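You operate a simulated robot arm through the tools that you are given. There is no shell and no other tool.

The job below is to be done with a simulated robot arm. You get a single attempt, and the scene is never put back.

JOB
Drain the parts washer's dirty water, then refill between Min and Max.
Fine: drain it empty; shut the drain lever before you fill, and the fill lever at the end; don't start it.

Only the result counts: the job must be done as asked and must still hold three seconds after the hand-in. Knocking over, shifting, dropping, spilling or breaking anything else fails it.

ROBOT AND FRAMES
A 7-joint arm with a two-finger parallel gripper, fixed in place. Base frame: the origin is at the foot of the arm, x ahead of it, y to its left, z up; the work surface is at about z = 920. Lengths are in mm, angles in degrees, forces in N, time in s.
With the tool pointing down near the work surface it reaches from about 240 to 680 mm from the base axis. Its first joint turns from -66.0 to 66.0 degrees. Payload 2.4 kg.
Tool frame: the origin (TCP) lies between the finger pads and is the grasp point; the fingertips stand 30 mm ahead of it; z points along the fingers, y is the line along which they close. The gripper opens to 94 mm. The fingers are 28 mm wide and 10 mm thick; the gripper's body (50 by 96 mm) begins 55 mm behind the TCP.
Orientation is that of the tool frame in the base frame, as a unit quaternion [w, x, y, z]. With the fingers straight down and closing along the base's y, the tool's x points along the base's -x, its y along +y and its z along -z.

CONTROLS
- The arm moves only by the tool nudge_tool. Its argument "moves" is a list of rows, each a list of 7 numbers: the shift along the tool's x, y, z in mm, then the turn, a rotation vector about the tool's x, y, z in degrees, then the finger opening in mm, from 0 to 94. In form: [[dx, dy, dz, wx, wy, wz, hand], ...]. A call has 1 to 20 rows; each row is the pose to reach, as a shift and turn from the pose commanded when the call began, along the tool's axes at that moment. Rows are played at 5 a second. More than 50 mm and 8.6 degrees between two rows, or a gripper value outside its range, and nothing of the call is played. A pose out of reach is approached as far as the arm can. The call stops where the force on the tool passes 80 N (or 10 N more than at its start, if that is more) or the arm is blocked; 0.2 s more then pass. The fingers move at their own pace (about 153 mm/s each) and stop on an object; they squeeze with about 44 N. The grip force told is the motor's: it shows also when the fingers shut on nothing. Time passes only in rows, and 0.2 s behind the last, so rows that repeat a pose let the fingers close. The reply holds the time, the measured pose of the TCP, the force on the tool along the base axes, the opening and the grip force, in the units named above and with some noise, with the torque about the TCP (base axes, N m) and any sound that the robot's microphone picked up.
- Cameras (640 x 400 px; columns grow to the right, rows downward): "scene" is fixed at [44.3, 480.6, 1439.4]; the picture's right is [-0.66, -0.75, 0.00], its down [-0.47, 0.41, -0.78] and it looks along [0.58, -0.52, -0.63] (base axes); focal length 214 px, centre (320, 200). "wrist" rides on the gripper at [76, 14, -102] in the tool frame; the picture's right is [-0.18, 0.98, 0.00], its down [-0.75, -0.14, -0.64] and it looks along [-0.63, -0.12, 0.77] (tool axes); focal length 243 px, centre (320, 200). There is no depth. A picture from a camera that has moved, and an enlarged one, comes with that camera's place and axes in the base frame and with its lens.
- get_image(camera): a new picture of that camera. The clock stands still meanwhile.
- inspect(camera, box): a new picture of the part [left, top, right, bottom] of that camera's present view, enlarged. The clock stands still meanwhile.
- hand_in(): hands the job in; it is judged then, once.

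Nothing tells you positions but the pictures and the camera data. Unless the task says otherwise, let go and move clear before handing in.

The tools are called after "Request:" by a JSON object that holds its "op" and its "data". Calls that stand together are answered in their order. nudge_tool: Moves the arm, as the interface text tells. Its arguments: {"type":"object","properties":{"moves":{"type":"array","items":{"type":"array","items":{"type":"number"}}}},"required":["moves"]} The other tools are called the same way: get_image (camera) takes a picture; inspect (camera, box) takes an enlarged picture of a part of a camera's view; hand_in () hands the job in.

At the start:

```text
time_s: 0.0
position: [381.8, 119.8, 1251.3]
ee_rot: [0.0, 0.0, 1.0, 0.0]
ft_force: [0.0, -0.2, 0.2]
ft_torque: [-0.01, 0.02, -0.02]
gripper_width: 94.0
grasp_force: 0.0
```

scene: 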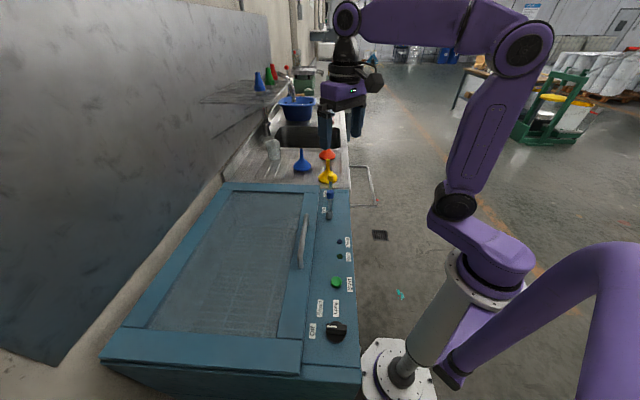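
wrist: 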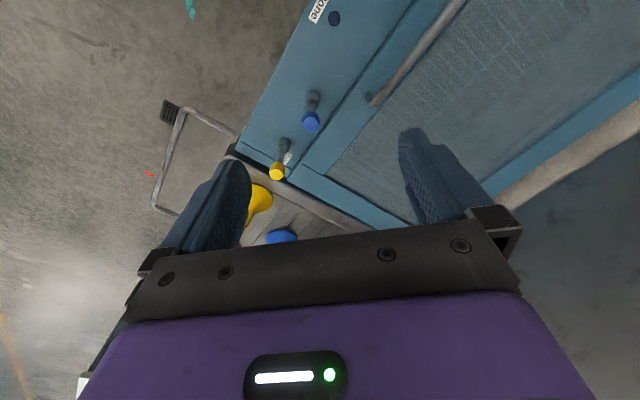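

I see a blue parts washer with a lid, a control strip with a knob, a green button, labels, and two small levers (one blue, one yellow) near its far end. First I'll look closer at the panel.

Request:
{"op": "inspect", "data": {"camera": "scene", "box": [280, 170, 380, 232]}}

Request:
{"op": "inspect", "data": {"camera": "scene", "box": [280, 220, 380, 350]}}

Request:
{"op": "inspect", "data": {"camera": "scene", "box": [220, 60, 380, 190]}}

Request:
{"op": "inspect", "data": {"camera": "wrist", "box": [220, 0, 380, 200]}}

```text
6.40 times, centred on (330, 201) of scene
camera zoom: at [44.3, 480.6, 1439.4], right [-0.66, -0.75, 0.0], down [-0.47, 0.41, -0.78], along [0.58, -0.52, -0.63], focal length 1373 px, centre (256, 194)
```

zoom: 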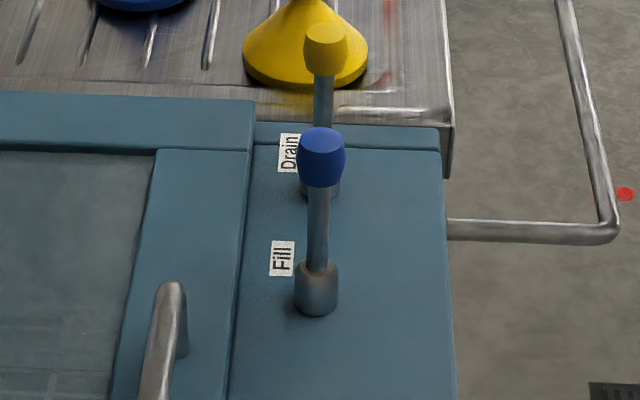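

```text
3.08 times, centred on (330, 285) of scene
camera zoom: at [44.3, 480.6, 1439.4], right [-0.66, -0.75, 0.0], down [-0.47, 0.41, -0.78], along [0.58, -0.52, -0.63], focal length 660 px, centre (289, -62)
```

zoom: 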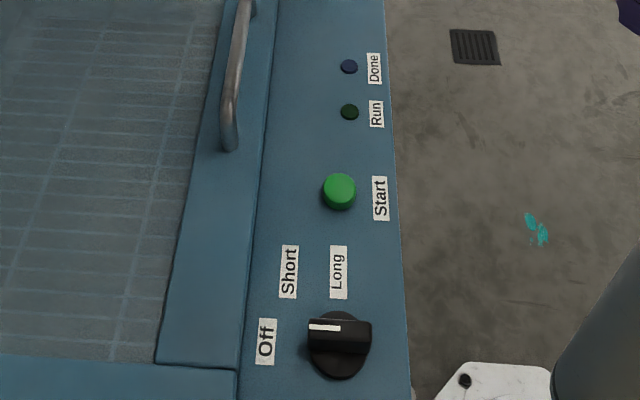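

```text
3.08 times, centred on (300, 125) of scene
camera zoom: at [44.3, 480.6, 1439.4], right [-0.66, -0.75, 0.0], down [-0.47, 0.41, -0.78], along [0.58, -0.52, -0.63], focal length 660 px, centre (382, 431)
```

zoom: 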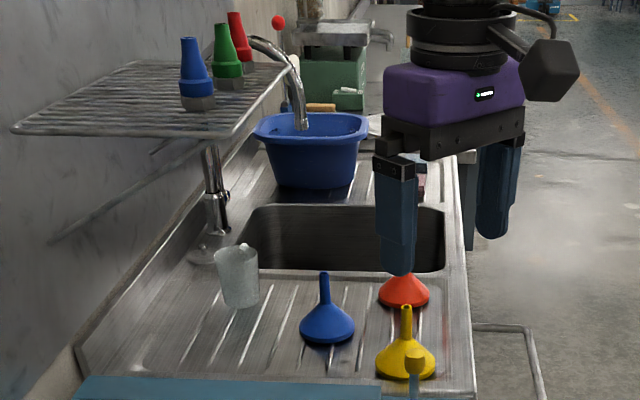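

```text
2.00 times, centred on (300, 100) of wrist
camera zoom: at [305.2, 132.7, 1352.2], right [0.18, 0.98, 0.0], down [0.75, -0.14, 0.64], along [0.63, -0.12, -0.77], focal length 485 px, centre (360, 400)
```

zoom: 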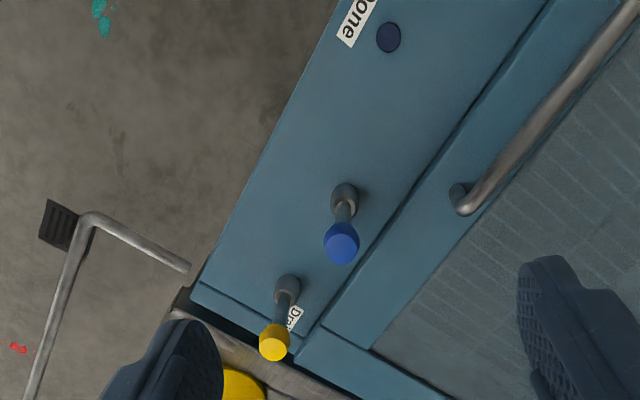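

The levers look upright: blue = Fill near (424, 97), yellow = Drain near (487, 34), knobs at about z 1037. I still need to find the level gauge with Min/Max, so I'm looking at the lid window and the sides.

Request:
{"op": "inspect", "data": {"camera": "scene", "box": [90, 180, 370, 400]}}

Request:
{"op": "inspect", "data": {"camera": "scene", "box": [200, 180, 340, 280]}}

Request:
{"op": "inspect", "data": {"camera": "wrist", "box": [320, 0, 640, 200]}}

```text
1.82 times, centred on (230, 290) of scene
camera zoom: at [44.3, 480.6, 1439.4], right [-0.66, -0.75, 0.0], down [-0.47, 0.41, -0.78], along [0.58, -0.52, -0.63], focal length 390 px, centre (484, 36)
```

zoom: 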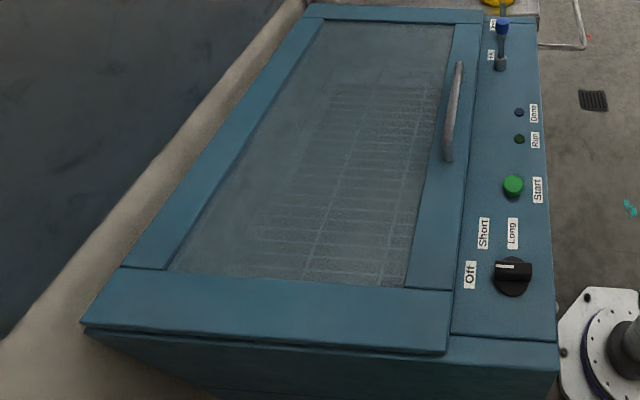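

```text
4.00 times, centred on (270, 230) of scene
camera zoom: at [44.3, 480.6, 1439.4], right [-0.66, -0.75, 0.0], down [-0.47, 0.41, -0.78], along [0.58, -0.52, -0.63], focal length 858 px, centre (520, 80)
```

zoom: 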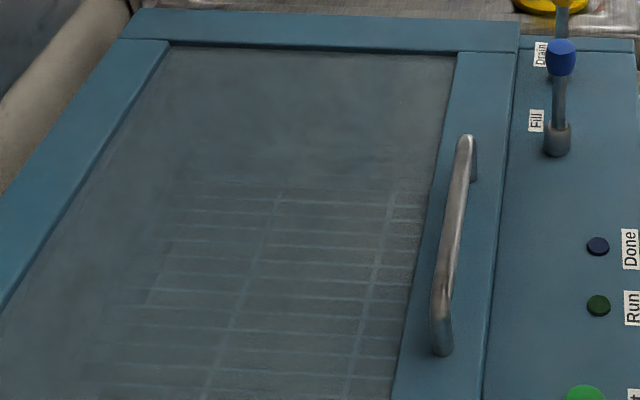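

```text
2.00 times, centred on (480, 100) of wrist
camera zoom: at [305.2, 132.7, 1352.2], right [0.18, 0.98, 0.0], down [0.75, -0.14, 0.64], along [0.63, -0.12, -0.77], focal length 485 px, centre (0, 400)
```

zoom: 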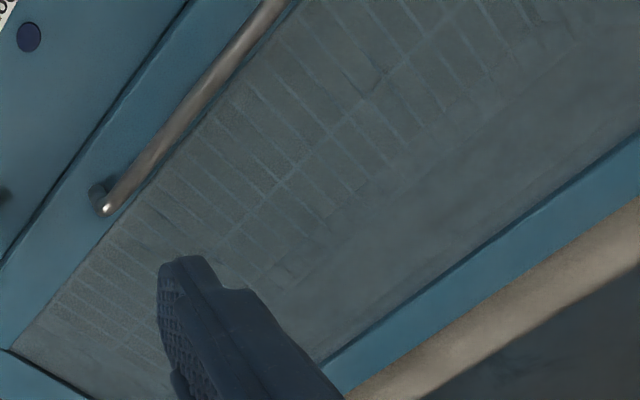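

No gauge is visible on the outside, so Min/Max is probably inside the tank behind the tinted window. I'll turn the wrist so its camera looks across the washer through the window.

Request:
{"op": "nudge_tool", "data": {"moves": [[0, 0, 0, 0, 0, -8, 94], [0, 0, 0, 0, 0, -16, 94], [0, 0, 0, 0, 0, -24, 94], [0, 0, 0, 0, 0, -32, 94], [0, 0, 0, 0, 0, -40, 94], [0, 0, 0, 0, 0, -46, 94]]}}

Request:
{"op": "get_image", "data": {"camera": "wrist"}}

```text
time_s: 1.4
position: [379.8, 118.7, 1250.3]
ee_rot: [0.0, -0.391, 0.92, 0.001]
ft_force: [-0.4, -0.8, 0.6]
ft_torque: [-0.01, 0.01, 0.0]
gripper_width: 93.8
grasp_force: 0.0
```

```text
taken
camera wrist: at [317.4, 74.1, 1351.9], right [-0.58, 0.81, 0.0], down [0.62, 0.45, 0.64], along [0.52, 0.37, -0.77], focal length 243 px, centre (320, 200)
```

wrist: 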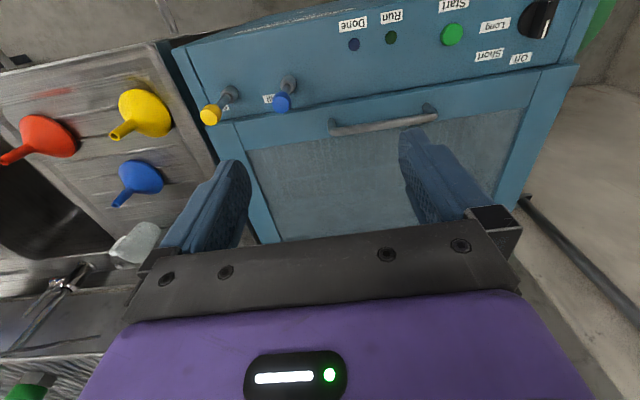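

The view now crosses the washer with the levers and the window visible. I'll zoom in on the window and levers.

Request:
{"op": "inspect", "data": {"camera": "wrist", "box": [230, 90, 540, 250]}}

Request:
{"op": "inspect", "data": {"camera": "wrist", "box": [180, 20, 340, 140]}}

```text
2.06 times, centred on (385, 170) of wrist
camera zoom: at [317.4, 74.1, 1351.9], right [-0.58, 0.81, 0.0], down [0.62, 0.45, 0.64], along [0.52, 0.37, -0.77], focal length 501 px, centre (186, 262)
```

zoom: 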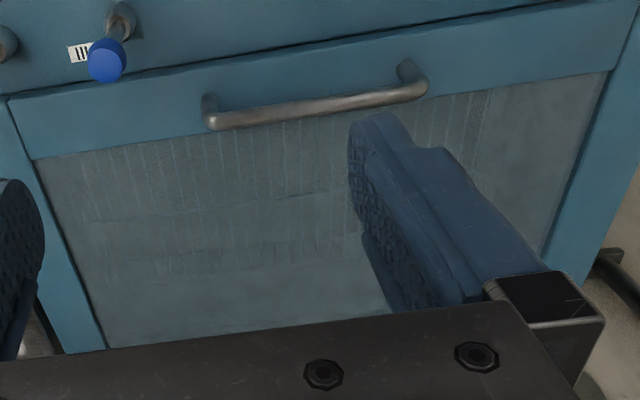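

```text
3.33 times, centred on (260, 80) of wrist
camera zoom: at [317.4, 74.1, 1351.9], right [-0.58, 0.81, 0.0], down [0.62, 0.45, 0.64], along [0.52, 0.37, -0.77], focal length 809 px, centre (520, 600)
```

zoom: 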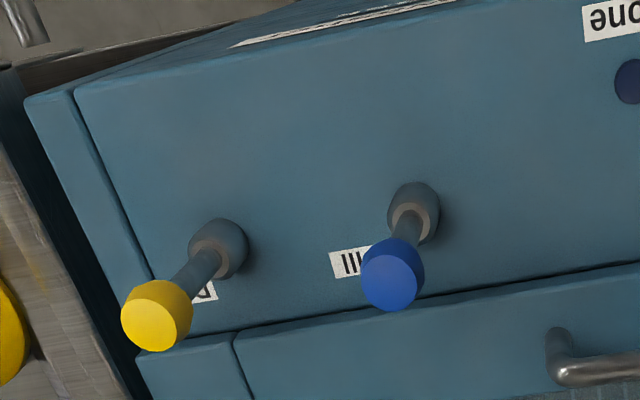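

There's a pale streak on the front face just below the levers, likely a level gauge seen edge-on. I'll zoom in on it.

Request:
{"op": "inspect", "data": {"camera": "wrist", "box": [210, 0, 330, 60]}}

```text
5.33 times, centred on (270, 30) of wrist
camera zoom: at [317.4, 74.1, 1351.9], right [-0.58, 0.81, 0.0], down [0.62, 0.45, 0.64], along [0.52, 0.37, -0.77], focal length 1294 px, centre (587, 1107)
```

zoom: 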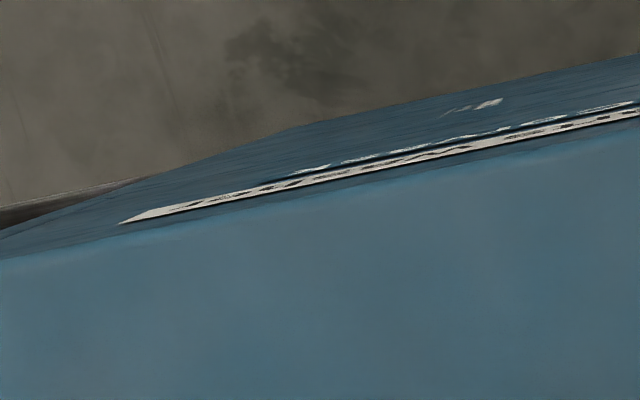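

There is a label or gauge on the front face towards the robot. I'll swing the arm to the front side (keeping high) so the wrist camera can look at that face.

Request:
{"op": "nudge_tool", "data": {"moves": [[30, -11, 0, 0, 0, 0, 94], [60, -22, 0, 0, 0, 0, 94], [90, -34, 0, 0, 0, 0, 94], [120, -45, 0, 0, 0, 0, 94], [150, -57, 0, 0, 0, 0, 94], [180, -68, 0, 0, 0, 0, 94], [210, -80, 20, 0, 0, 0, 94], [235, -90, 50, 0, 0, 0, 94], [255, -99, 80, 0, 0, 0, 94]]}}

Request:
{"op": "get_image", "data": {"camera": "wrist"}}

Request:
{"op": "get_image", "data": {"camera": "scene"}}

```text
time_s: 3.4
position: [274.9, -130.9, 1168.7]
ee_rot: [0.0, -0.391, 0.92, -0.001]
ft_force: [-0.7, 0.4, 0.1]
ft_torque: [0.0, 0.01, 0.0]
gripper_width: 94.4
grasp_force: 0.1
```

```text
taken
camera wrist: at [212.1, -176.6, 1271.8], right [-0.58, 0.81, 0.0], down [0.62, 0.44, 0.64], along [0.52, 0.37, -0.77], focal length 243 px, centre (320, 200)
```

wrist: 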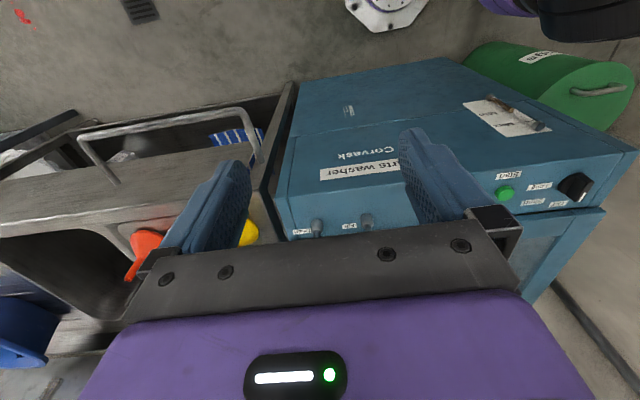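

```text
taken
```

scene: 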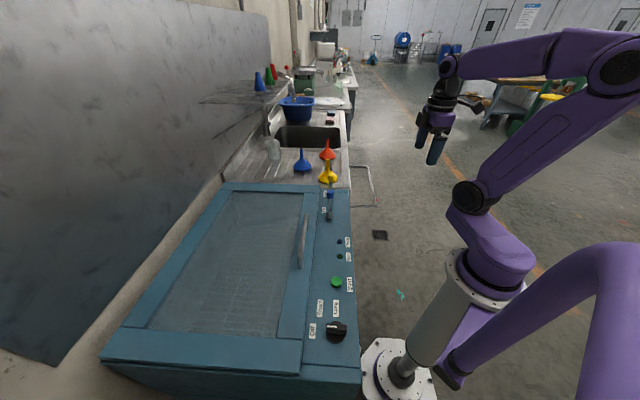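

The front face carries a name label and, further towards the near end, a white plate with what seems to be a sight glass. Zooming in.

Request:
{"op": "inspect", "data": {"camera": "wrist", "box": [450, 80, 570, 150]}}

Request:
{"op": "inspect", "data": {"camera": "wrist", "box": [280, 70, 440, 250]}}

Request:
{"op": "inspect", "data": {"camera": "wrist", "box": [460, 30, 640, 220]}}

```text
5.33 times, centred on (510, 115) of wrist
camera zoom: at [212.1, -176.6, 1271.8], right [-0.58, 0.81, 0.0], down [0.62, 0.44, 0.64], along [0.52, 0.37, -0.77], focal length 1294 px, centre (-693, 653)
```

zoom: 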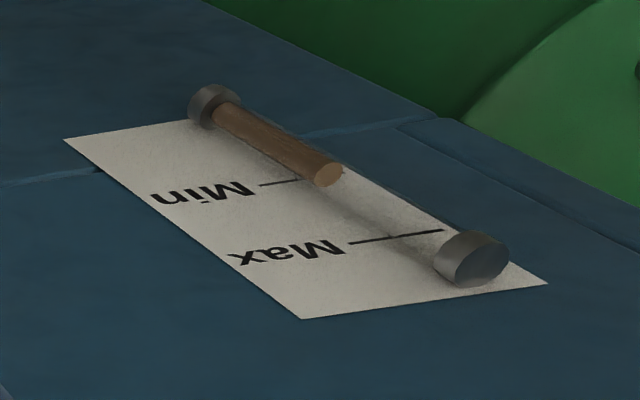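

```text
2.22 times, centred on (360, 160) of wrist
camera zoom: at [212.1, -176.6, 1271.8], right [-0.58, 0.81, 0.0], down [0.62, 0.44, 0.64], along [0.52, 0.37, -0.77], focal length 539 px, centre (231, 289)
```

zoom: 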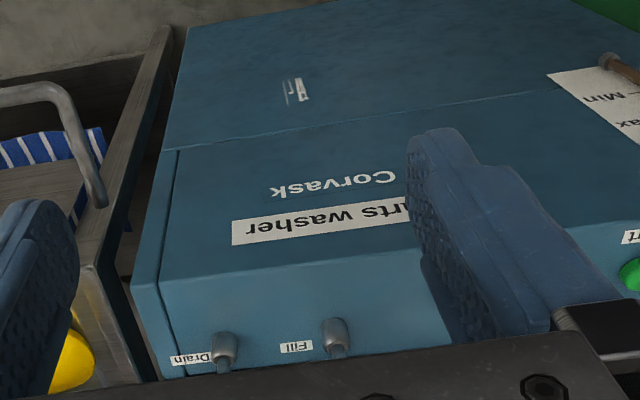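

```text
2.11 times, centred on (550, 125) of wrist
camera zoom: at [212.1, -176.6, 1271.8], right [-0.58, 0.81, 0.0], down [0.62, 0.44, 0.64], along [0.52, 0.37, -0.77], focal length 511 px, centre (-164, 358)
```

zoom: 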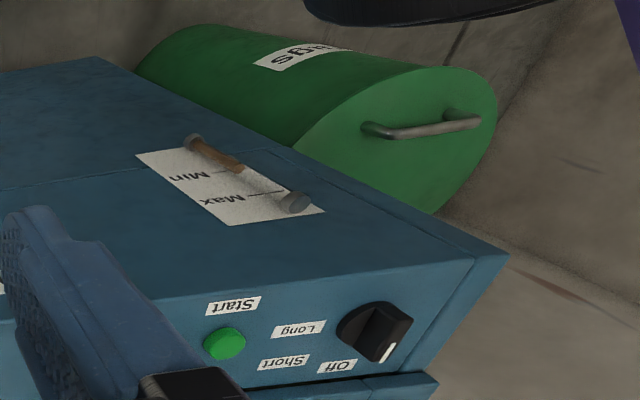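

The sight tube shows brown water just above Min. Next I'll get a close view of the two levers to work out how they move.

Request:
{"op": "nudge_tool", "data": {"moves": [[-40, 0, 20, 0, 0, 0, 94], [-80, 0, 40, 0, 0, 0, 94], [-120, 0, 60, 0, 0, 0, 94], [-155, 0, 80, 0, 0, 0, 94], [-180, 0, 100, 0, 0, 0, 94]]}}

Request:
{"op": "get_image", "data": {"camera": "wrist"}}

Request:
{"op": "inspect", "data": {"camera": "scene", "box": [290, 160, 380, 240]}}

```text
time_s: 4.6
position: [399.3, -6.2, 1070.0]
ee_rot: [-0.001, -0.39, 0.921, 0.0]
ft_force: [-0.6, 0.7, 0.1]
ft_torque: [0.0, -0.01, 0.02]
gripper_width: 93.9
grasp_force: 0.1
```

```text
taken
camera wrist: at [336.7, -50.6, 1172.8], right [-0.58, 0.82, 0.0], down [0.63, 0.44, 0.64], along [0.52, 0.37, -0.77], focal length 243 px, centre (320, 200)
```

wrist: 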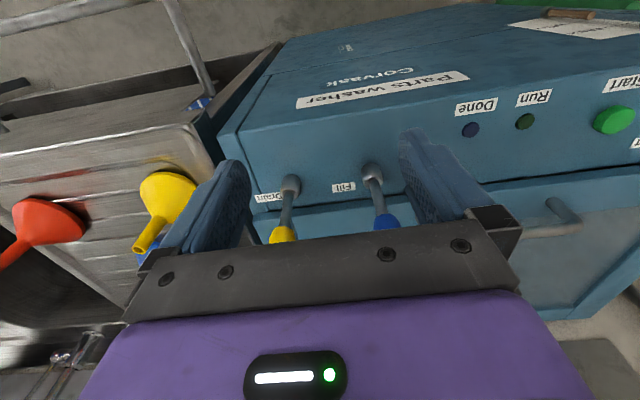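

```text
5.00 times, centred on (335, 200) of scene
camera zoom: at [44.3, 480.6, 1439.4], right [-0.66, -0.75, 0.0], down [-0.47, 0.41, -0.78], along [0.58, -0.52, -0.63], focal length 1072 px, centre (245, 200)
```

zoom: 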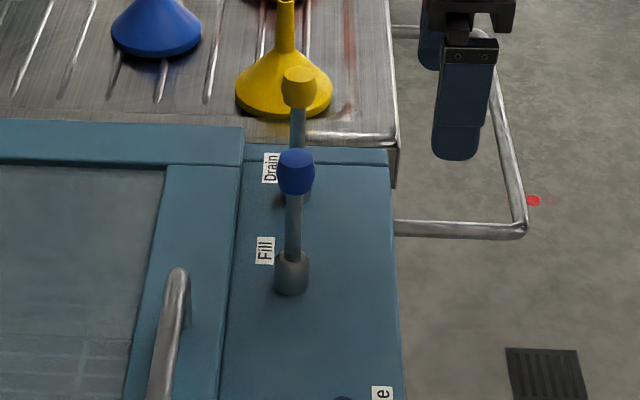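

Request:
{"op": "inspect", "data": {"camera": "wrist", "box": [240, 150, 430, 250]}}

Request:
{"op": "inspect", "data": {"camera": "wrist", "box": [480, 0, 640, 60]}}

```text
3.37 times, centred on (335, 200) of wrist
camera zoom: at [336.7, -50.6, 1172.8], right [-0.58, 0.82, 0.0], down [0.63, 0.44, 0.64], along [0.52, 0.37, -0.77], focal length 817 px, centre (270, 200)
```

zoom: 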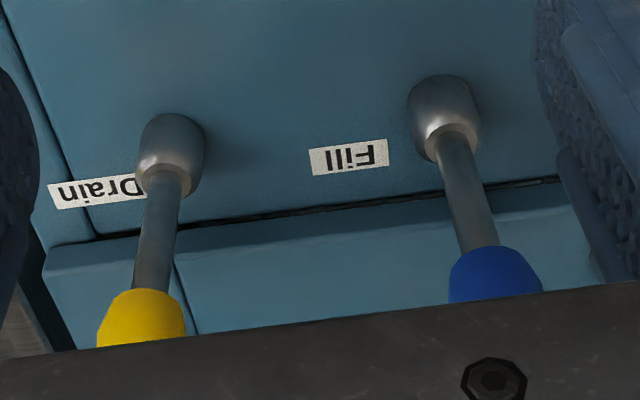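

```text
4.00 times, centred on (560, 30) of wrist
camera zoom: at [336.7, -50.6, 1172.8], right [-0.58, 0.82, 0.0], down [0.63, 0.44, 0.64], along [0.52, 0.37, -0.77], focal length 970 px, centre (-640, 880)
```

zoom: 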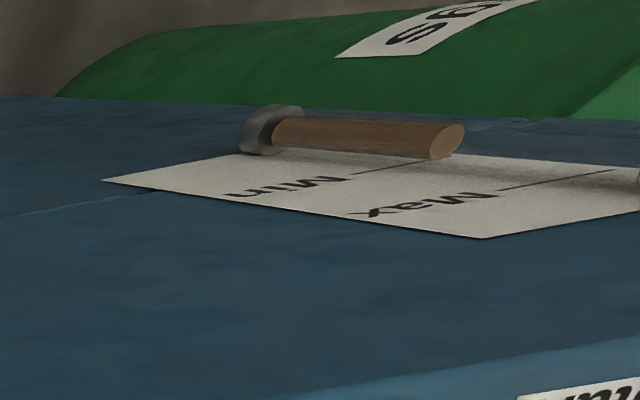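

From here the gauge is partly visible, and I place the drain lever knob at about (497, 29, 1031) and the fill knob at about (429, 97, 1030). I'll go above the yellow Drain knob with the fingers spread along the strip and check the alignment.

Request:
{"op": "nudge_tool", "data": {"moves": [[0, 0, -40, 0, 0, 0, 70], [-30, -15, -45, 0, 0, 0, 60], [-60, -30, -45, 0, 0, 0, 60], [-93, -46, -45, 0, 0, 0, 60]]}}

Request:
{"op": "get_image", "data": {"camera": "wrist"}}

Request:
{"op": "inspect", "data": {"camera": "scene", "box": [280, 120, 400, 240]}}

```text
time_s: 5.6
position: [495.4, 30.0, 1114.7]
ee_rot: [0.0, -0.391, 0.92, 0.0]
ft_force: [-0.1, -0.3, -0.6]
ft_torque: [0.01, -0.01, 0.0]
gripper_width: 60.0
grasp_force: 0.0
```

```text
taken
camera wrist: at [433.1, -15.2, 1216.2], right [-0.58, 0.82, 0.0], down [0.63, 0.44, 0.64], along [0.52, 0.37, -0.77], focal length 243 px, centre (320, 200)
```

wrist: 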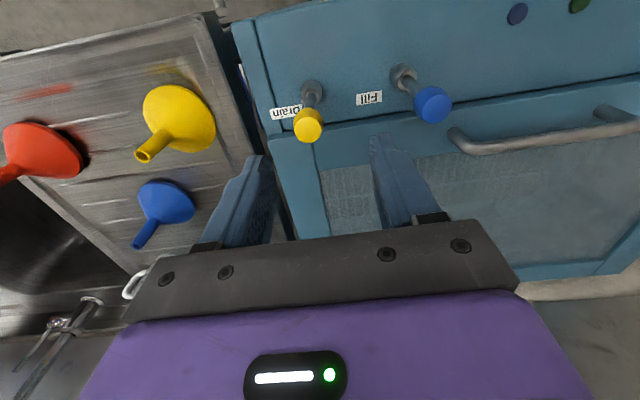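

```text
3.33 times, centred on (340, 180) of scene
camera zoom: at [44.3, 480.6, 1439.4], right [-0.66, -0.75, 0.0], down [-0.47, 0.41, -0.78], along [0.58, -0.52, -0.63], focal length 715 px, centre (253, 267)
```

zoom: 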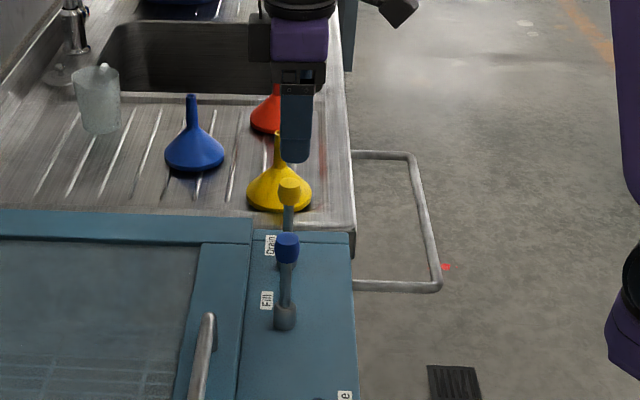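

The close view puts the drain lever about 10 mm further along the strip than I first estimated, and it stands vertical. I'll shift onto it and lower the spread fingers around the knob.

Request:
{"op": "nudge_tool", "data": {"moves": [[0, -9.5, 0, 0, 0, 0, 60], [0, -9.5, 25, 0, 0, 0, 60], [0, -9.5, 50, 0, 0, 0, 60], [0, -9.5, 78, 0, 0, 0, 60]]}}

Request:
{"op": "get_image", "data": {"camera": "wrist"}}

```text
time_s: 6.6
position: [505.5, 24.1, 1036.2]
ee_rot: [-0.001, -0.391, 0.92, 0.001]
ft_force: [0.0, 0.5, 1.0]
ft_torque: [-0.01, -0.02, 0.02]
gripper_width: 60.0
grasp_force: 0.0
```

```text
taken
camera wrist: at [442.2, -20.9, 1139.2], right [-0.58, 0.82, 0.0], down [0.62, 0.44, 0.64], along [0.52, 0.37, -0.77], focal length 243 px, centre (320, 200)
```

wrist: 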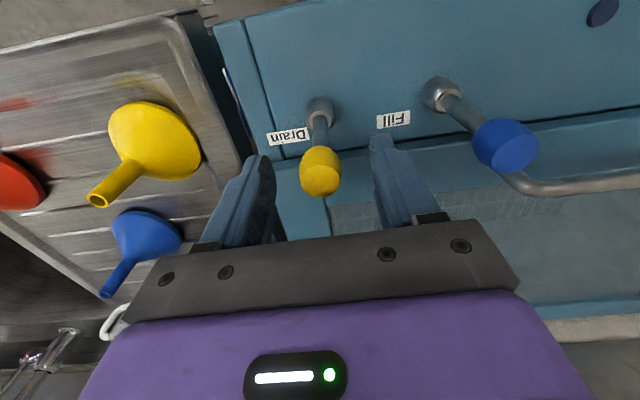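

The knob is centred between the fingers. I'll narrow the fingers to just clear it and try small sideways pushes to learn which way the lever goes.

Request:
{"op": "nudge_tool", "data": {"moves": [[0, 0, 8, 0, 0, 0, 36], [0, 0, 8, 0, 0, 0, 36], [0, 3, 8, 0, 0, 0, 36], [0, 6, 8, 0, 0, 0, 36], [0, 9, 8, 0, 0, 0, 36], [0, 12, 8, 0, 0, 0, 36]]}}

Request:
{"op": "get_image", "data": {"camera": "wrist"}}

```text
time_s: 8.0
position: [498.6, 29.3, 1030.2]
ee_rot: [0.002, -0.389, 0.921, -0.001]
ft_force: [9.2, -11.9, 0.6]
ft_torque: [-0.21, -0.07, -0.05]
gripper_width: 44.5
grasp_force: 7.1
```

```text
taken
camera wrist: at [434.2, -14.7, 1131.8], right [-0.58, 0.82, 0.0], down [0.62, 0.44, 0.64], along [0.53, 0.37, -0.77], focal length 243 px, centre (320, 200)
```

wrist: 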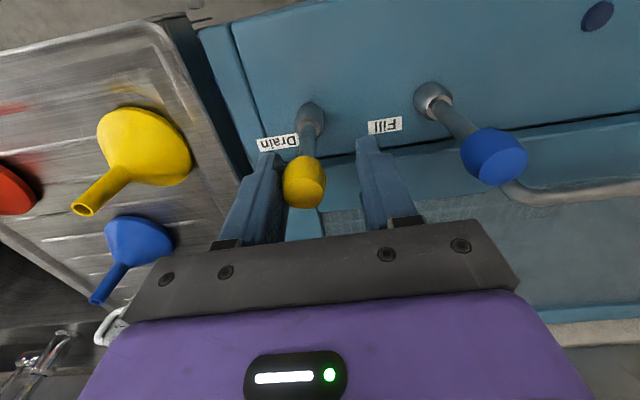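

The knob resisted being pushed towards the near end (about 15 N and no visible motion). I'll try the opposite way.

Request:
{"op": "nudge_tool", "data": {"moves": [[0, -6, 0, 0, 0, 0, 36], [0, -12, 0, 0, 0, 0, 36], [0, -17, 0, 0, 0, 0, 36], [0, -21, 0, 0, 0, 0, 36], [0, -24, 0, 0, 0, 0, 36]]}}

Request:
{"op": "get_image", "data": {"camera": "wrist"}}

```text
time_s: 9.2
position: [512.1, 17.8, 1028.5]
ee_rot: [-0.002, -0.392, 0.92, 0.002]
ft_force: [-8.4, 11.4, 0.4]
ft_torque: [0.27, -0.07, -0.04]
gripper_width: 44.0
grasp_force: 7.6
```

```text
taken
camera wrist: at [449.5, -27.1, 1131.6], right [-0.58, 0.81, 0.0], down [0.63, 0.44, 0.64], along [0.52, 0.37, -0.77], focal length 243 px, centre (320, 200)
```

wrist: 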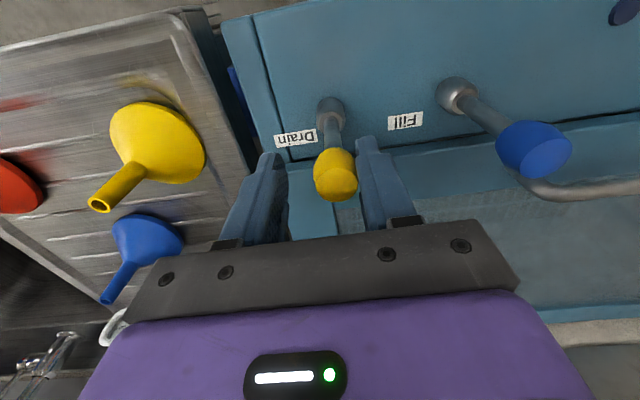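

It resists equally both ways along the strip, so the hinge likely tilts front-to-back. I'll centre, grip the knob, and pull gently toward the front.

Request:
{"op": "nudge_tool", "data": {"moves": [[0, 6, 0, 0, 0, 0, 44], [0, 12, 0, 0, 0, 0, 44], [0, 12, 0, 0, 0, 0, 10], [0, 12, 0, 0, 0, 0, 10], [0, 12, 0, 0, 0, 0, 10]]}}

Request:
{"op": "get_image", "data": {"camera": "wrist"}}

```text
time_s: 10.4
position: [503.4, 23.0, 1027.8]
ee_rot: [-0.001, -0.39, 0.921, 0.0]
ft_force: [-4.9, 0.0, 0.7]
ft_torque: [-0.23, 0.28, 0.05]
gripper_width: 24.8
grasp_force: 44.8
```

```text
taken
camera wrist: at [441.7, -21.5, 1130.4], right [-0.58, 0.82, 0.0], down [0.63, 0.44, 0.64], along [0.52, 0.37, -0.77], focal length 243 px, centre (320, 200)
```

wrist: 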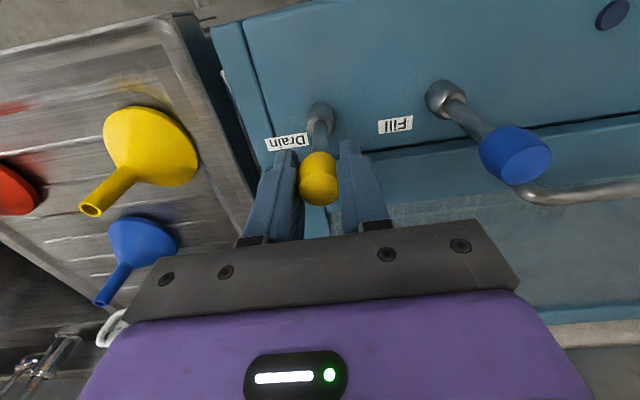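

The knob is gripped (25 mm wide). Now a small pull towards the robot side.

Request:
{"op": "nudge_tool", "data": {"moves": [[3, 0, 0, 0, 0, 0, 10], [6, 0, 0, 0, 0, 0, 10], [9, 0, 0, 0, 0, 0, 10]]}}

Request:
{"op": "get_image", "data": {"camera": "wrist"}}

```text
time_s: 11.2
position: [499.9, 17.8, 1029.8]
ee_rot: [0.001, -0.391, 0.92, 0.0]
ft_force: [10.7, 8.6, -18.5]
ft_torque: [0.83, -0.87, 0.04]
gripper_width: 25.0
grasp_force: 44.8
```

```text
taken
camera wrist: at [436.1, -26.8, 1131.4], right [-0.58, 0.81, 0.0], down [0.62, 0.44, 0.64], along [0.52, 0.37, -0.77], focal length 243 px, centre (320, 200)
```

wrist: 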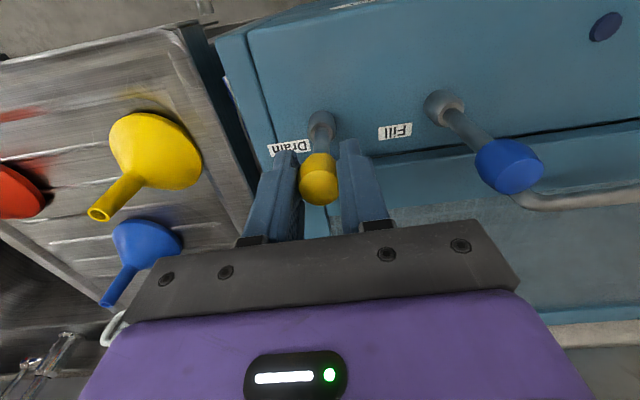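

The knob moved with the gripper while the collar stayed, so the lever does seem to tilt front-to-back. I'll carry on a little along the arc to confirm.

Request:
{"op": "nudge_tool", "data": {"moves": [[4, 0, 0.5, 0, 0, 0, 10], [8, 0, 1, 0, 0, 0, 10], [12, 0, 2, 0, 0, 0, 10]]}}

Request:
{"op": "get_image", "data": {"camera": "wrist"}}

Request:
{"op": "inspect", "data": {"camera": "scene", "box": [290, 150, 380, 240]}}

```text
time_s: 12.0
position: [490.8, 9.8, 1027.9]
ee_rot: [0.001, -0.391, 0.92, 0.0]
ft_force: [5.2, 13.2, 6.6]
ft_torque: [1.02, -0.91, 0.04]
gripper_width: 25.0
grasp_force: 44.7
```

```text
taken
camera wrist: at [428.0, -35.0, 1130.2], right [-0.58, 0.81, 0.0], down [0.62, 0.44, 0.64], along [0.53, 0.37, -0.77], focal length 243 px, centre (320, 200)
```

wrist: 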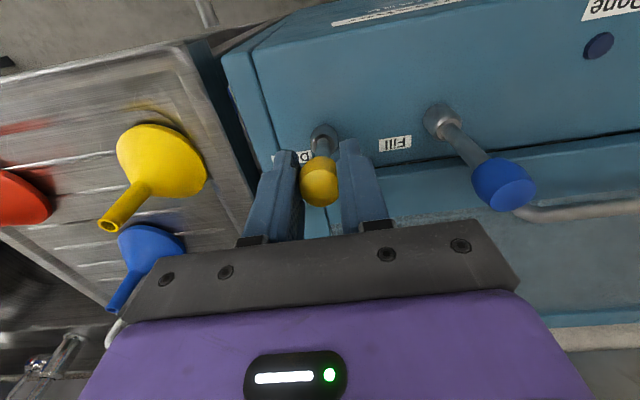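

```text
4.44 times, centred on (335, 195) of scene
camera zoom: at [44.3, 481.0, 1439.3], right [-0.66, -0.75, 0.0], down [-0.47, 0.41, -0.78], along [0.58, -0.52, -0.63], focal length 953 px, centre (253, 222)
```

zoom: 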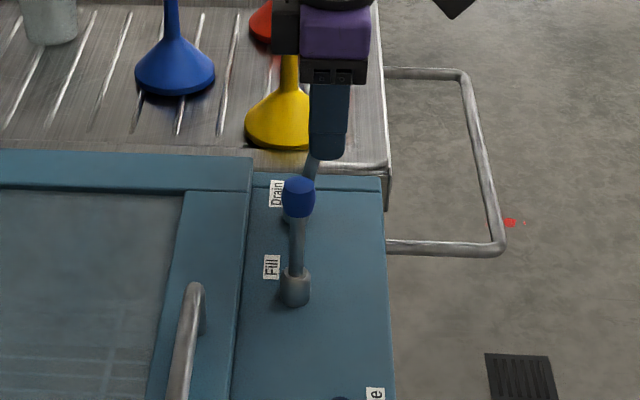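

The lever tilts smoothly toward the front (steady ~13 N). I'll continue along the arc to open Drain further.

Request:
{"op": "nudge_tool", "data": {"moves": [[5, 0, 1.5, 0, 0, 0, 10], [10.6, 0, 3.1, 0, 0, 0, 10], [16, 0, 5.5, 0, 0, 0, 10], [21.4, 0, 7.9, 0, 0, 0, 10], [26.5, 0, 11, 0, 0, 0, 10], [31.5, 0, 14.2, 0, 0, 0, 10]]}}

Request:
{"op": "get_image", "data": {"camera": "wrist"}}

Request:
{"op": "inspect", "data": {"camera": "scene", "box": [290, 150, 380, 240]}}

```text
time_s: 13.4
position: [466.7, -14.0, 1013.2]
ee_rot: [0.001, -0.39, 0.921, -0.001]
ft_force: [1.8, 7.8, 17.2]
ft_torque: [1.08, -0.98, -0.04]
gripper_width: 25.3
grasp_force: 45.0
```

```text
taken
camera wrist: at [404.4, -58.6, 1115.5], right [-0.58, 0.82, 0.0], down [0.62, 0.44, 0.64], along [0.52, 0.37, -0.77], focal length 243 px, centre (320, 200)
```

wrist: 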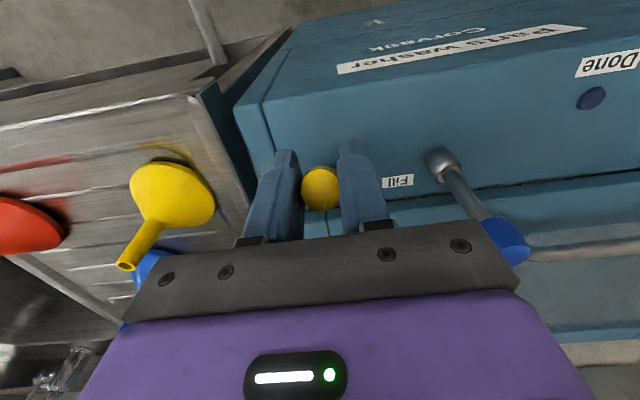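

```text
4.44 times, centred on (335, 195) of scene
camera zoom: at [44.0, 480.8, 1439.4], right [-0.66, -0.75, 0.0], down [-0.47, 0.41, -0.78], along [0.58, -0.52, -0.63], focal length 953 px, centre (253, 222)
```

zoom: 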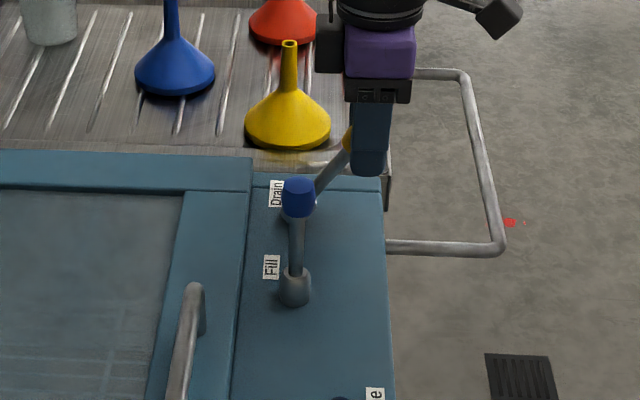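

Still no stop at roughly 32°. I'll keep following the arc in small steps, watching for the end stop.

Request:
{"op": "nudge_tool", "data": {"moves": [[5, 0, 3, 0, 0, 0, 10], [10.8, 0, 6.5, 0, 0, 0, 10], [14, 0, 9, 0, 0, 0, 10], [17, 0, 12, 0, 0, 0, 10], [20, 0, 15, 0, 0, 0, 10]]}}

Request:
{"op": "get_image", "data": {"camera": "wrist"}}

Request:
{"op": "inspect", "data": {"camera": "scene", "box": [290, 150, 380, 240]}}

```text
time_s: 14.6
position: [453.6, -26.2, 997.9]
ee_rot: [0.0, -0.39, 0.921, 0.0]
ft_force: [4.0, 12.1, 8.3]
ft_torque: [1.0, -0.91, 0.06]
gripper_width: 25.3
grasp_force: 44.9
```

```text
taken
camera wrist: at [390.7, -72.7, 1100.2], right [-0.58, 0.81, 0.0], down [0.63, 0.44, 0.64], along [0.52, 0.37, -0.77], focal length 243 px, centre (320, 200)
```

wrist: 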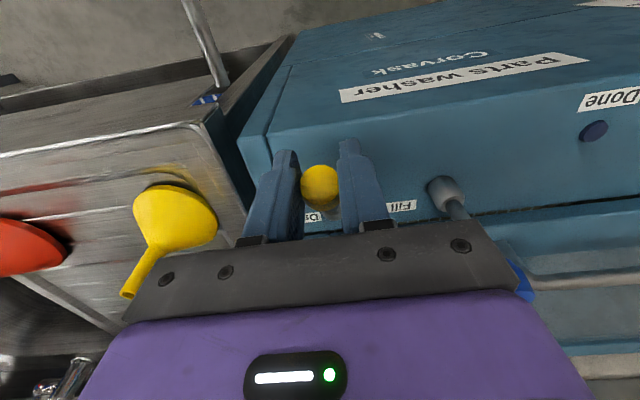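

```text
4.44 times, centred on (335, 195) of scene
camera zoom: at [44.3, 481.0, 1439.3], right [-0.66, -0.75, 0.0], down [-0.47, 0.41, -0.78], along [0.58, -0.52, -0.63], focal length 953 px, centre (253, 222)
```

zoom: 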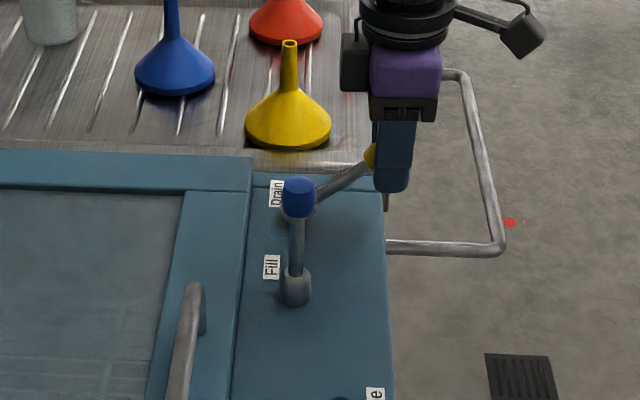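

About 46° now and still only friction. I'll continue toward 60° cautiously.

Request:
{"op": "nudge_tool", "data": {"moves": [[4, 0, 3.3, 0, 0, 0, 10], [8.2, 0, 8.5, 0, 0, 0, 10], [11, 0, 12.5, 0, 0, 0, 10], [13.7, 0, 17, 0, 0, 0, 10]]}}

Request:
{"op": "get_image", "data": {"camera": "wrist"}}

Request:
{"op": "inspect", "data": {"camera": "scene", "box": [290, 150, 380, 240]}}

```text
time_s: 15.3
position: [453.2, -28.3, 995.4]
ee_rot: [0.011, -0.394, 0.919, -0.002]
ft_force: [-12.1, 10.2, 36.2]
ft_torque: [1.02, -0.88, 0.34]
gripper_width: 25.6
grasp_force: 45.0
stopped in row 3: the force on the tool passed its limit at 87 N (the readings are from after the stop); the commanded pose is now the measured one
```

```text
taken
camera wrist: at [388.0, -74.5, 1096.4], right [-0.59, 0.81, -0.01], down [0.61, 0.45, 0.66], along [0.54, 0.38, -0.75], focal length 243 px, centre (320, 200)
```

wrist: 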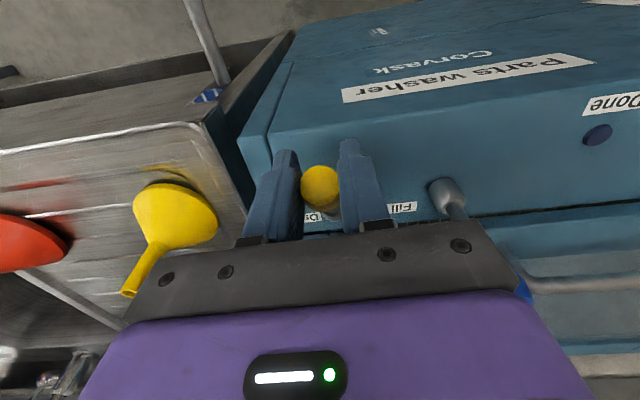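

```text
4.44 times, centred on (335, 195) of scene
camera zoom: at [43.4, 480.9, 1439.3], right [-0.66, -0.75, 0.0], down [-0.47, 0.41, -0.78], along [0.59, -0.52, -0.63], focal length 953 px, centre (253, 222)
```

zoom: 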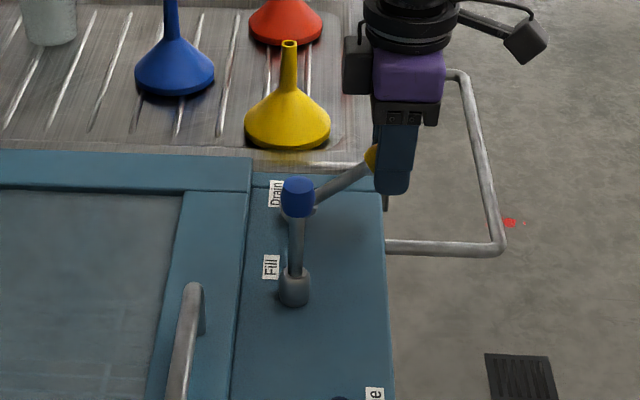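

The lever reached its end stop at about 48° — fully open. I'll release the knob, lift clear, and go back to where I can see the gauge.

Request:
{"op": "nudge_tool", "data": {"moves": [[-1, 0, -2, 0, 0, 0, 40], [-1, 0, -2, 0, 0, 0, 60], [-1, 0, -2, 0, 0, 0, 70], [0, 0, -40, 0, 0, 0, 70], [40, 0, -60, 0, 0, 0, 70], [85, 10, -70, 0, 0, 0, 70], [130, 20, -80, 0, 0, 0, 70], [170, 30, -80, 0, 0, 0, 70]]}}

Request:
{"op": "get_image", "data": {"camera": "wrist"}}

```text
time_s: 17.1
position: [311.4, -131.2, 1073.6]
ee_rot: [0.008, -0.393, 0.92, -0.001]
ft_force: [0.0, -0.7, 0.5]
ft_torque: [0.03, -0.03, 0.04]
gripper_width: 70.1
grasp_force: 0.1
```

```text
taken
camera wrist: at [247.0, -177.1, 1175.2], right [-0.58, 0.81, -0.01], down [0.61, 0.44, 0.65], along [0.53, 0.38, -0.76], focal length 243 px, centre (320, 200)
```

wrist: 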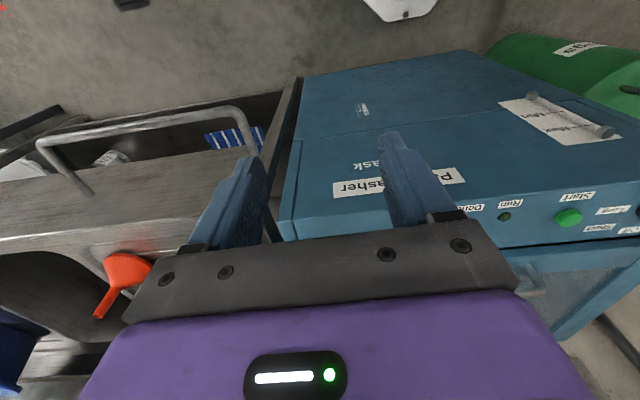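

Request:
{"op": "inspect", "data": {"camera": "wrist", "box": [480, 70, 640, 170]}}

Request:
{"op": "inspect", "data": {"camera": "scene", "box": [290, 150, 380, 240]}}

```text
4.00 times, centred on (560, 120) of wrist
camera zoom: at [247.0, -177.1, 1175.2], right [-0.58, 0.81, -0.01], down [0.61, 0.44, 0.65], along [0.53, 0.38, -0.76], focal length 970 px, centre (-640, 520)
```

zoom: 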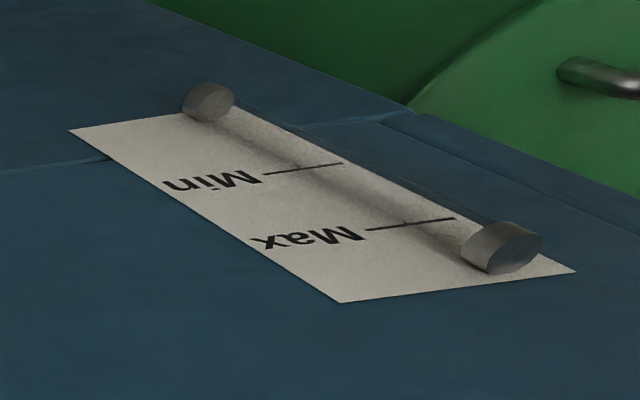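

```text
4.44 times, centred on (335, 195) of scene
camera zoom: at [44.3, 480.7, 1439.4], right [-0.66, -0.75, 0.0], down [-0.47, 0.41, -0.78], along [0.58, -0.52, -0.63], focal length 953 px, centre (253, 222)
```

zoom: 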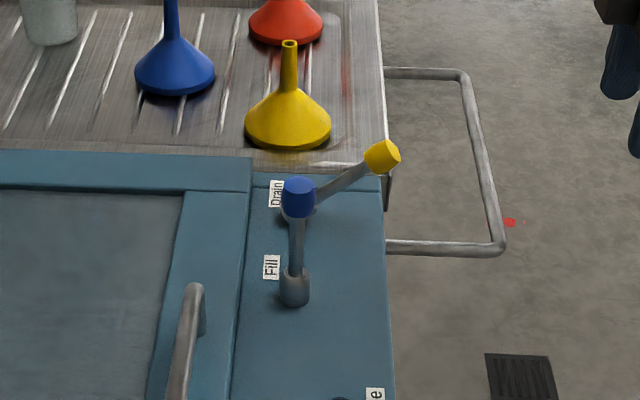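

The sight tube is already empty. I'll leave the drain open several more seconds so the tank empties completely, then recheck.

Request:
{"op": "nudge_tool", "data": {"moves": [[0, 0, 0, 0, 0, 0, 70], [0, 0, 0, 0, 0, 0, 70], [0, 0, 0, 0, 0, 0, 70], [0, 0, 0, 0, 0, 0, 70], [0, 0, 0, 0, 0, 0, 70], [0, 0, 0, 0, 0, 0, 70], [0, 0, 0, 0, 0, 0, 70], [0, 0, 0, 0, 0, 0, 70], [0, 0, 0, 0, 0, 0, 70], [0, 0, 0, 0, 0, 0, 70], [0, 0, 0, 0, 0, 0, 70], [0, 0, 0, 0, 0, 0, 70], [0, 0, 0, 0, 0, 0, 70], [0, 0, 0, 0, 0, 0, 70], [0, 0, 0, 0, 0, 0, 70], [0, 0, 0, 0, 0, 0, 70], [0, 0, 0, 0, 0, 0, 70], [0, 0, 0, 0, 0, 0, 70], [0, 0, 0, 0, 0, 0, 70], [0, 0, 0, 0, 0, 0, 70]]}}

Request:
{"op": "nudge_tool", "data": {"moves": [[0, 0, 0, 0, 0, 0, 70], [0, 0, 0, 0, 0, 0, 70], [0, 0, 0, 0, 0, 0, 70], [0, 0, 0, 0, 0, 0, 70], [0, 0, 0, 0, 0, 0, 70], [0, 0, 0, 0, 0, 0, 70], [0, 0, 0, 0, 0, 0, 70], [0, 0, 0, 0, 0, 0, 70], [0, 0, 0, 0, 0, 0, 70], [0, 0, 0, 0, 0, 0, 70], [0, 0, 0, 0, 0, 0, 70], [0, 0, 0, 0, 0, 0, 70], [0, 0, 0, 0, 0, 0, 70], [0, 0, 0, 0, 0, 0, 70], [0, 0, 0, 0, 0, 0, 70], [0, 0, 0, 0, 0, 0, 70], [0, 0, 0, 0, 0, 0, 70], [0, 0, 0, 0, 0, 0, 70], [0, 0, 0, 0, 0, 0, 70], [0, 0, 0, 0, 0, 0, 70]]}}

Request:
{"op": "inspect", "data": {"camera": "wrist", "box": [480, 70, 640, 170]}}

Request:
{"op": "get_image", "data": {"camera": "scene"}}

```text
time_s: 21.3
position: [312.2, -131.9, 1074.1]
ee_rot: [0.008, -0.392, 0.92, -0.002]
ft_force: [0.2, -0.3, 0.3]
ft_torque: [0.01, 0.0, 0.0]
gripper_width: 69.9
grasp_force: 0.1
```

```text
time_s: 25.5
position: [312.1, -130.4, 1074.4]
ee_rot: [0.007, -0.392, 0.92, -0.001]
ft_force: [0.5, 0.4, 0.0]
ft_torque: [0.03, -0.02, -0.03]
gripper_width: 69.9
grasp_force: 0.0
```

```text
4.00 times, centred on (560, 120) of wrist
camera zoom: at [247.5, -177.0, 1175.2], right [-0.58, 0.81, -0.01], down [0.61, 0.44, 0.65], along [0.53, 0.38, -0.76], focal length 970 px, centre (-640, 520)
```

zoom: 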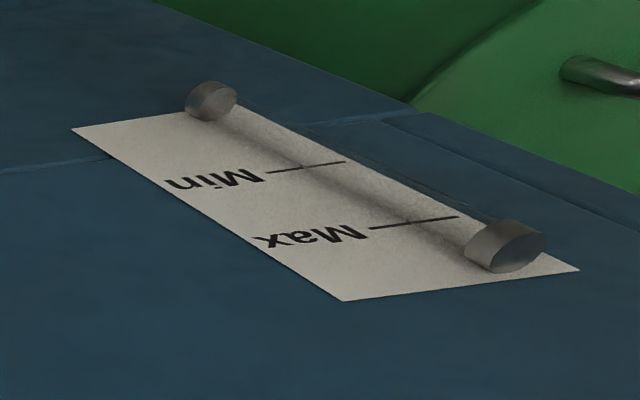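

```text
taken
```

scene: 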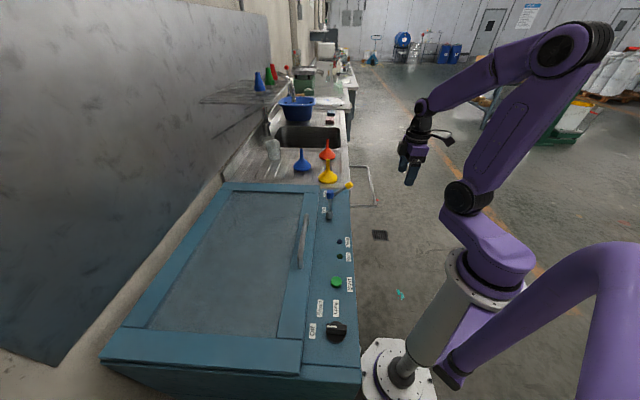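

The tube stays empty. A quick look into the tank through the window before closing the drain.

Request:
{"op": "inspect", "data": {"camera": "scene", "box": [140, 180, 340, 345]}}

```text
2.42 times, centred on (240, 262) of scene
camera zoom: at [44.3, 480.6, 1439.4], right [-0.66, -0.75, 0.0], down [-0.47, 0.41, -0.78], along [0.58, -0.52, -0.63], focal length 520 px, centre (514, 48)
```

zoom: 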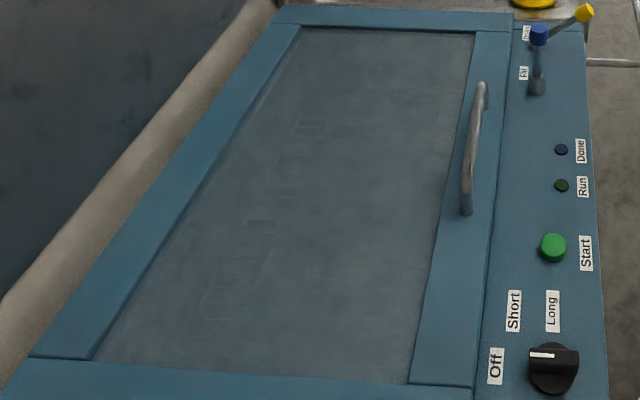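

The tank looks empty. I'll return to the yellow knob, grip it, and close the drain.

Request:
{"op": "nudge_tool", "data": {"moves": [[-40, -10, 0, 0, 0, 0, 70], [-85, -20, 10, 0, 0, 0, 70], [-130, -30, 20, 0, 0, 0, 70], [-169, -30, 38, 0, 0, 0, 70], [-169, -30, 58, 0, 0, 0, 70], [-169, -30, 77, 0, 0, 0, 70], [-169, -30, 77, 0, 0, 0, 70]]}}

Request:
{"op": "get_image", "data": {"camera": "wrist"}}

```text
time_s: 27.1
position: [451.1, -28.4, 995.3]
ee_rot: [0.007, -0.392, 0.92, -0.001]
ft_force: [-0.2, -0.7, 0.2]
ft_torque: [-0.03, -0.02, -0.02]
gripper_width: 70.0
grasp_force: 0.1
```

```text
taken
camera wrist: at [387.3, -74.2, 1096.0], right [-0.58, 0.81, -0.01], down [0.61, 0.44, 0.65], along [0.53, 0.38, -0.76], focal length 243 px, centre (320, 200)
```

wrist: 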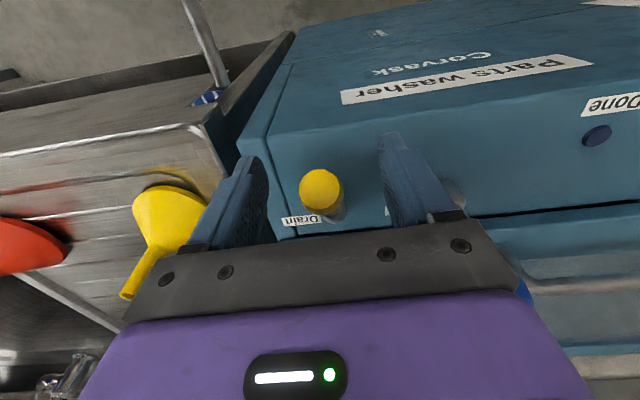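

The knob sits between the fingers. I'll grip and follow the arc back towards upright.

Request:
{"op": "nudge_tool", "data": {"moves": [[0, 0, 0, 0, 0, 0, 10], [0, 0, 0, 0, 0, 0, 10], [0, 0, 0, 0, 0, 0, 10], [-5.3, 0, -5.5, 0, 0, 0, 10], [-10.3, 0, -10, 0, 0, 0, 10], [-17.1, 0, -15.2, 0, 0, 0, 10], [-24.2, 0, -19.5, 0, 0, 0, 10], [-31.7, 0, -23.3, 0, 0, 0, 10], [-39.5, 0, -26.5, 0, 0, 0, 10], [-47.6, 0, -28.8, 0, 0, 0, 10], [-55.9, 0, -30.5, 0, 0, 0, 10], [-64.2, 0, -31.5, 0, 0, 0, 10]]}}

Request:
{"op": "get_image", "data": {"camera": "wrist"}}

Request:
{"op": "inspect", "data": {"camera": "scene", "box": [290, 150, 380, 240]}}

```text
time_s: 29.7
position: [495.2, 14.6, 1028.8]
ee_rot: [0.006, -0.393, 0.92, -0.002]
ft_force: [-14.9, -7.1, 5.3]
ft_torque: [-0.97, 1.02, 0.02]
gripper_width: 25.4
grasp_force: 44.4
```

```text
taken
camera wrist: at [431.5, -31.1, 1130.6], right [-0.58, 0.81, 0.0], down [0.62, 0.45, 0.65], along [0.53, 0.38, -0.76], focal length 243 px, centre (320, 200)
```

wrist: 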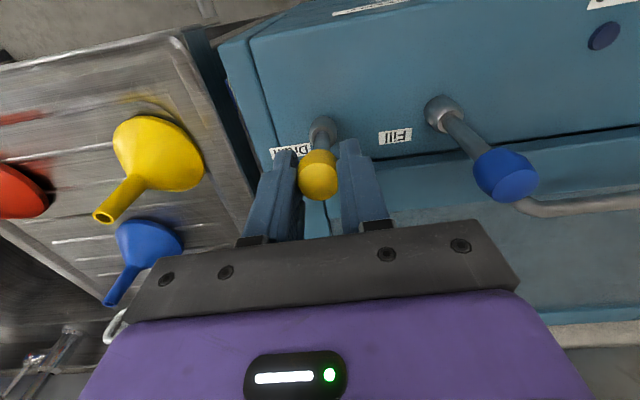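

```text
4.44 times, centred on (335, 195) of scene
camera zoom: at [43.8, 480.4, 1439.5], right [-0.66, -0.75, 0.0], down [-0.47, 0.41, -0.78], along [0.58, -0.52, -0.63], focal length 953 px, centre (253, 222)
```

zoom: 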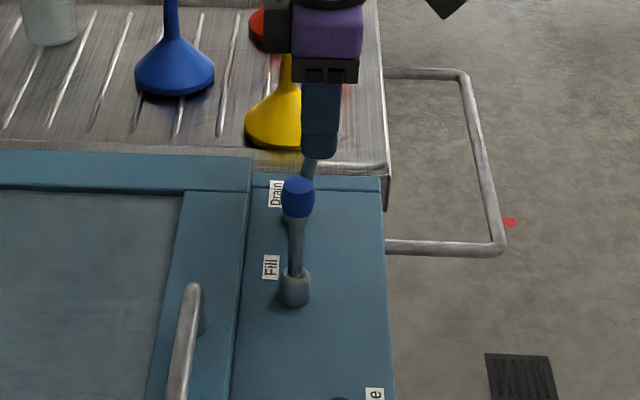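

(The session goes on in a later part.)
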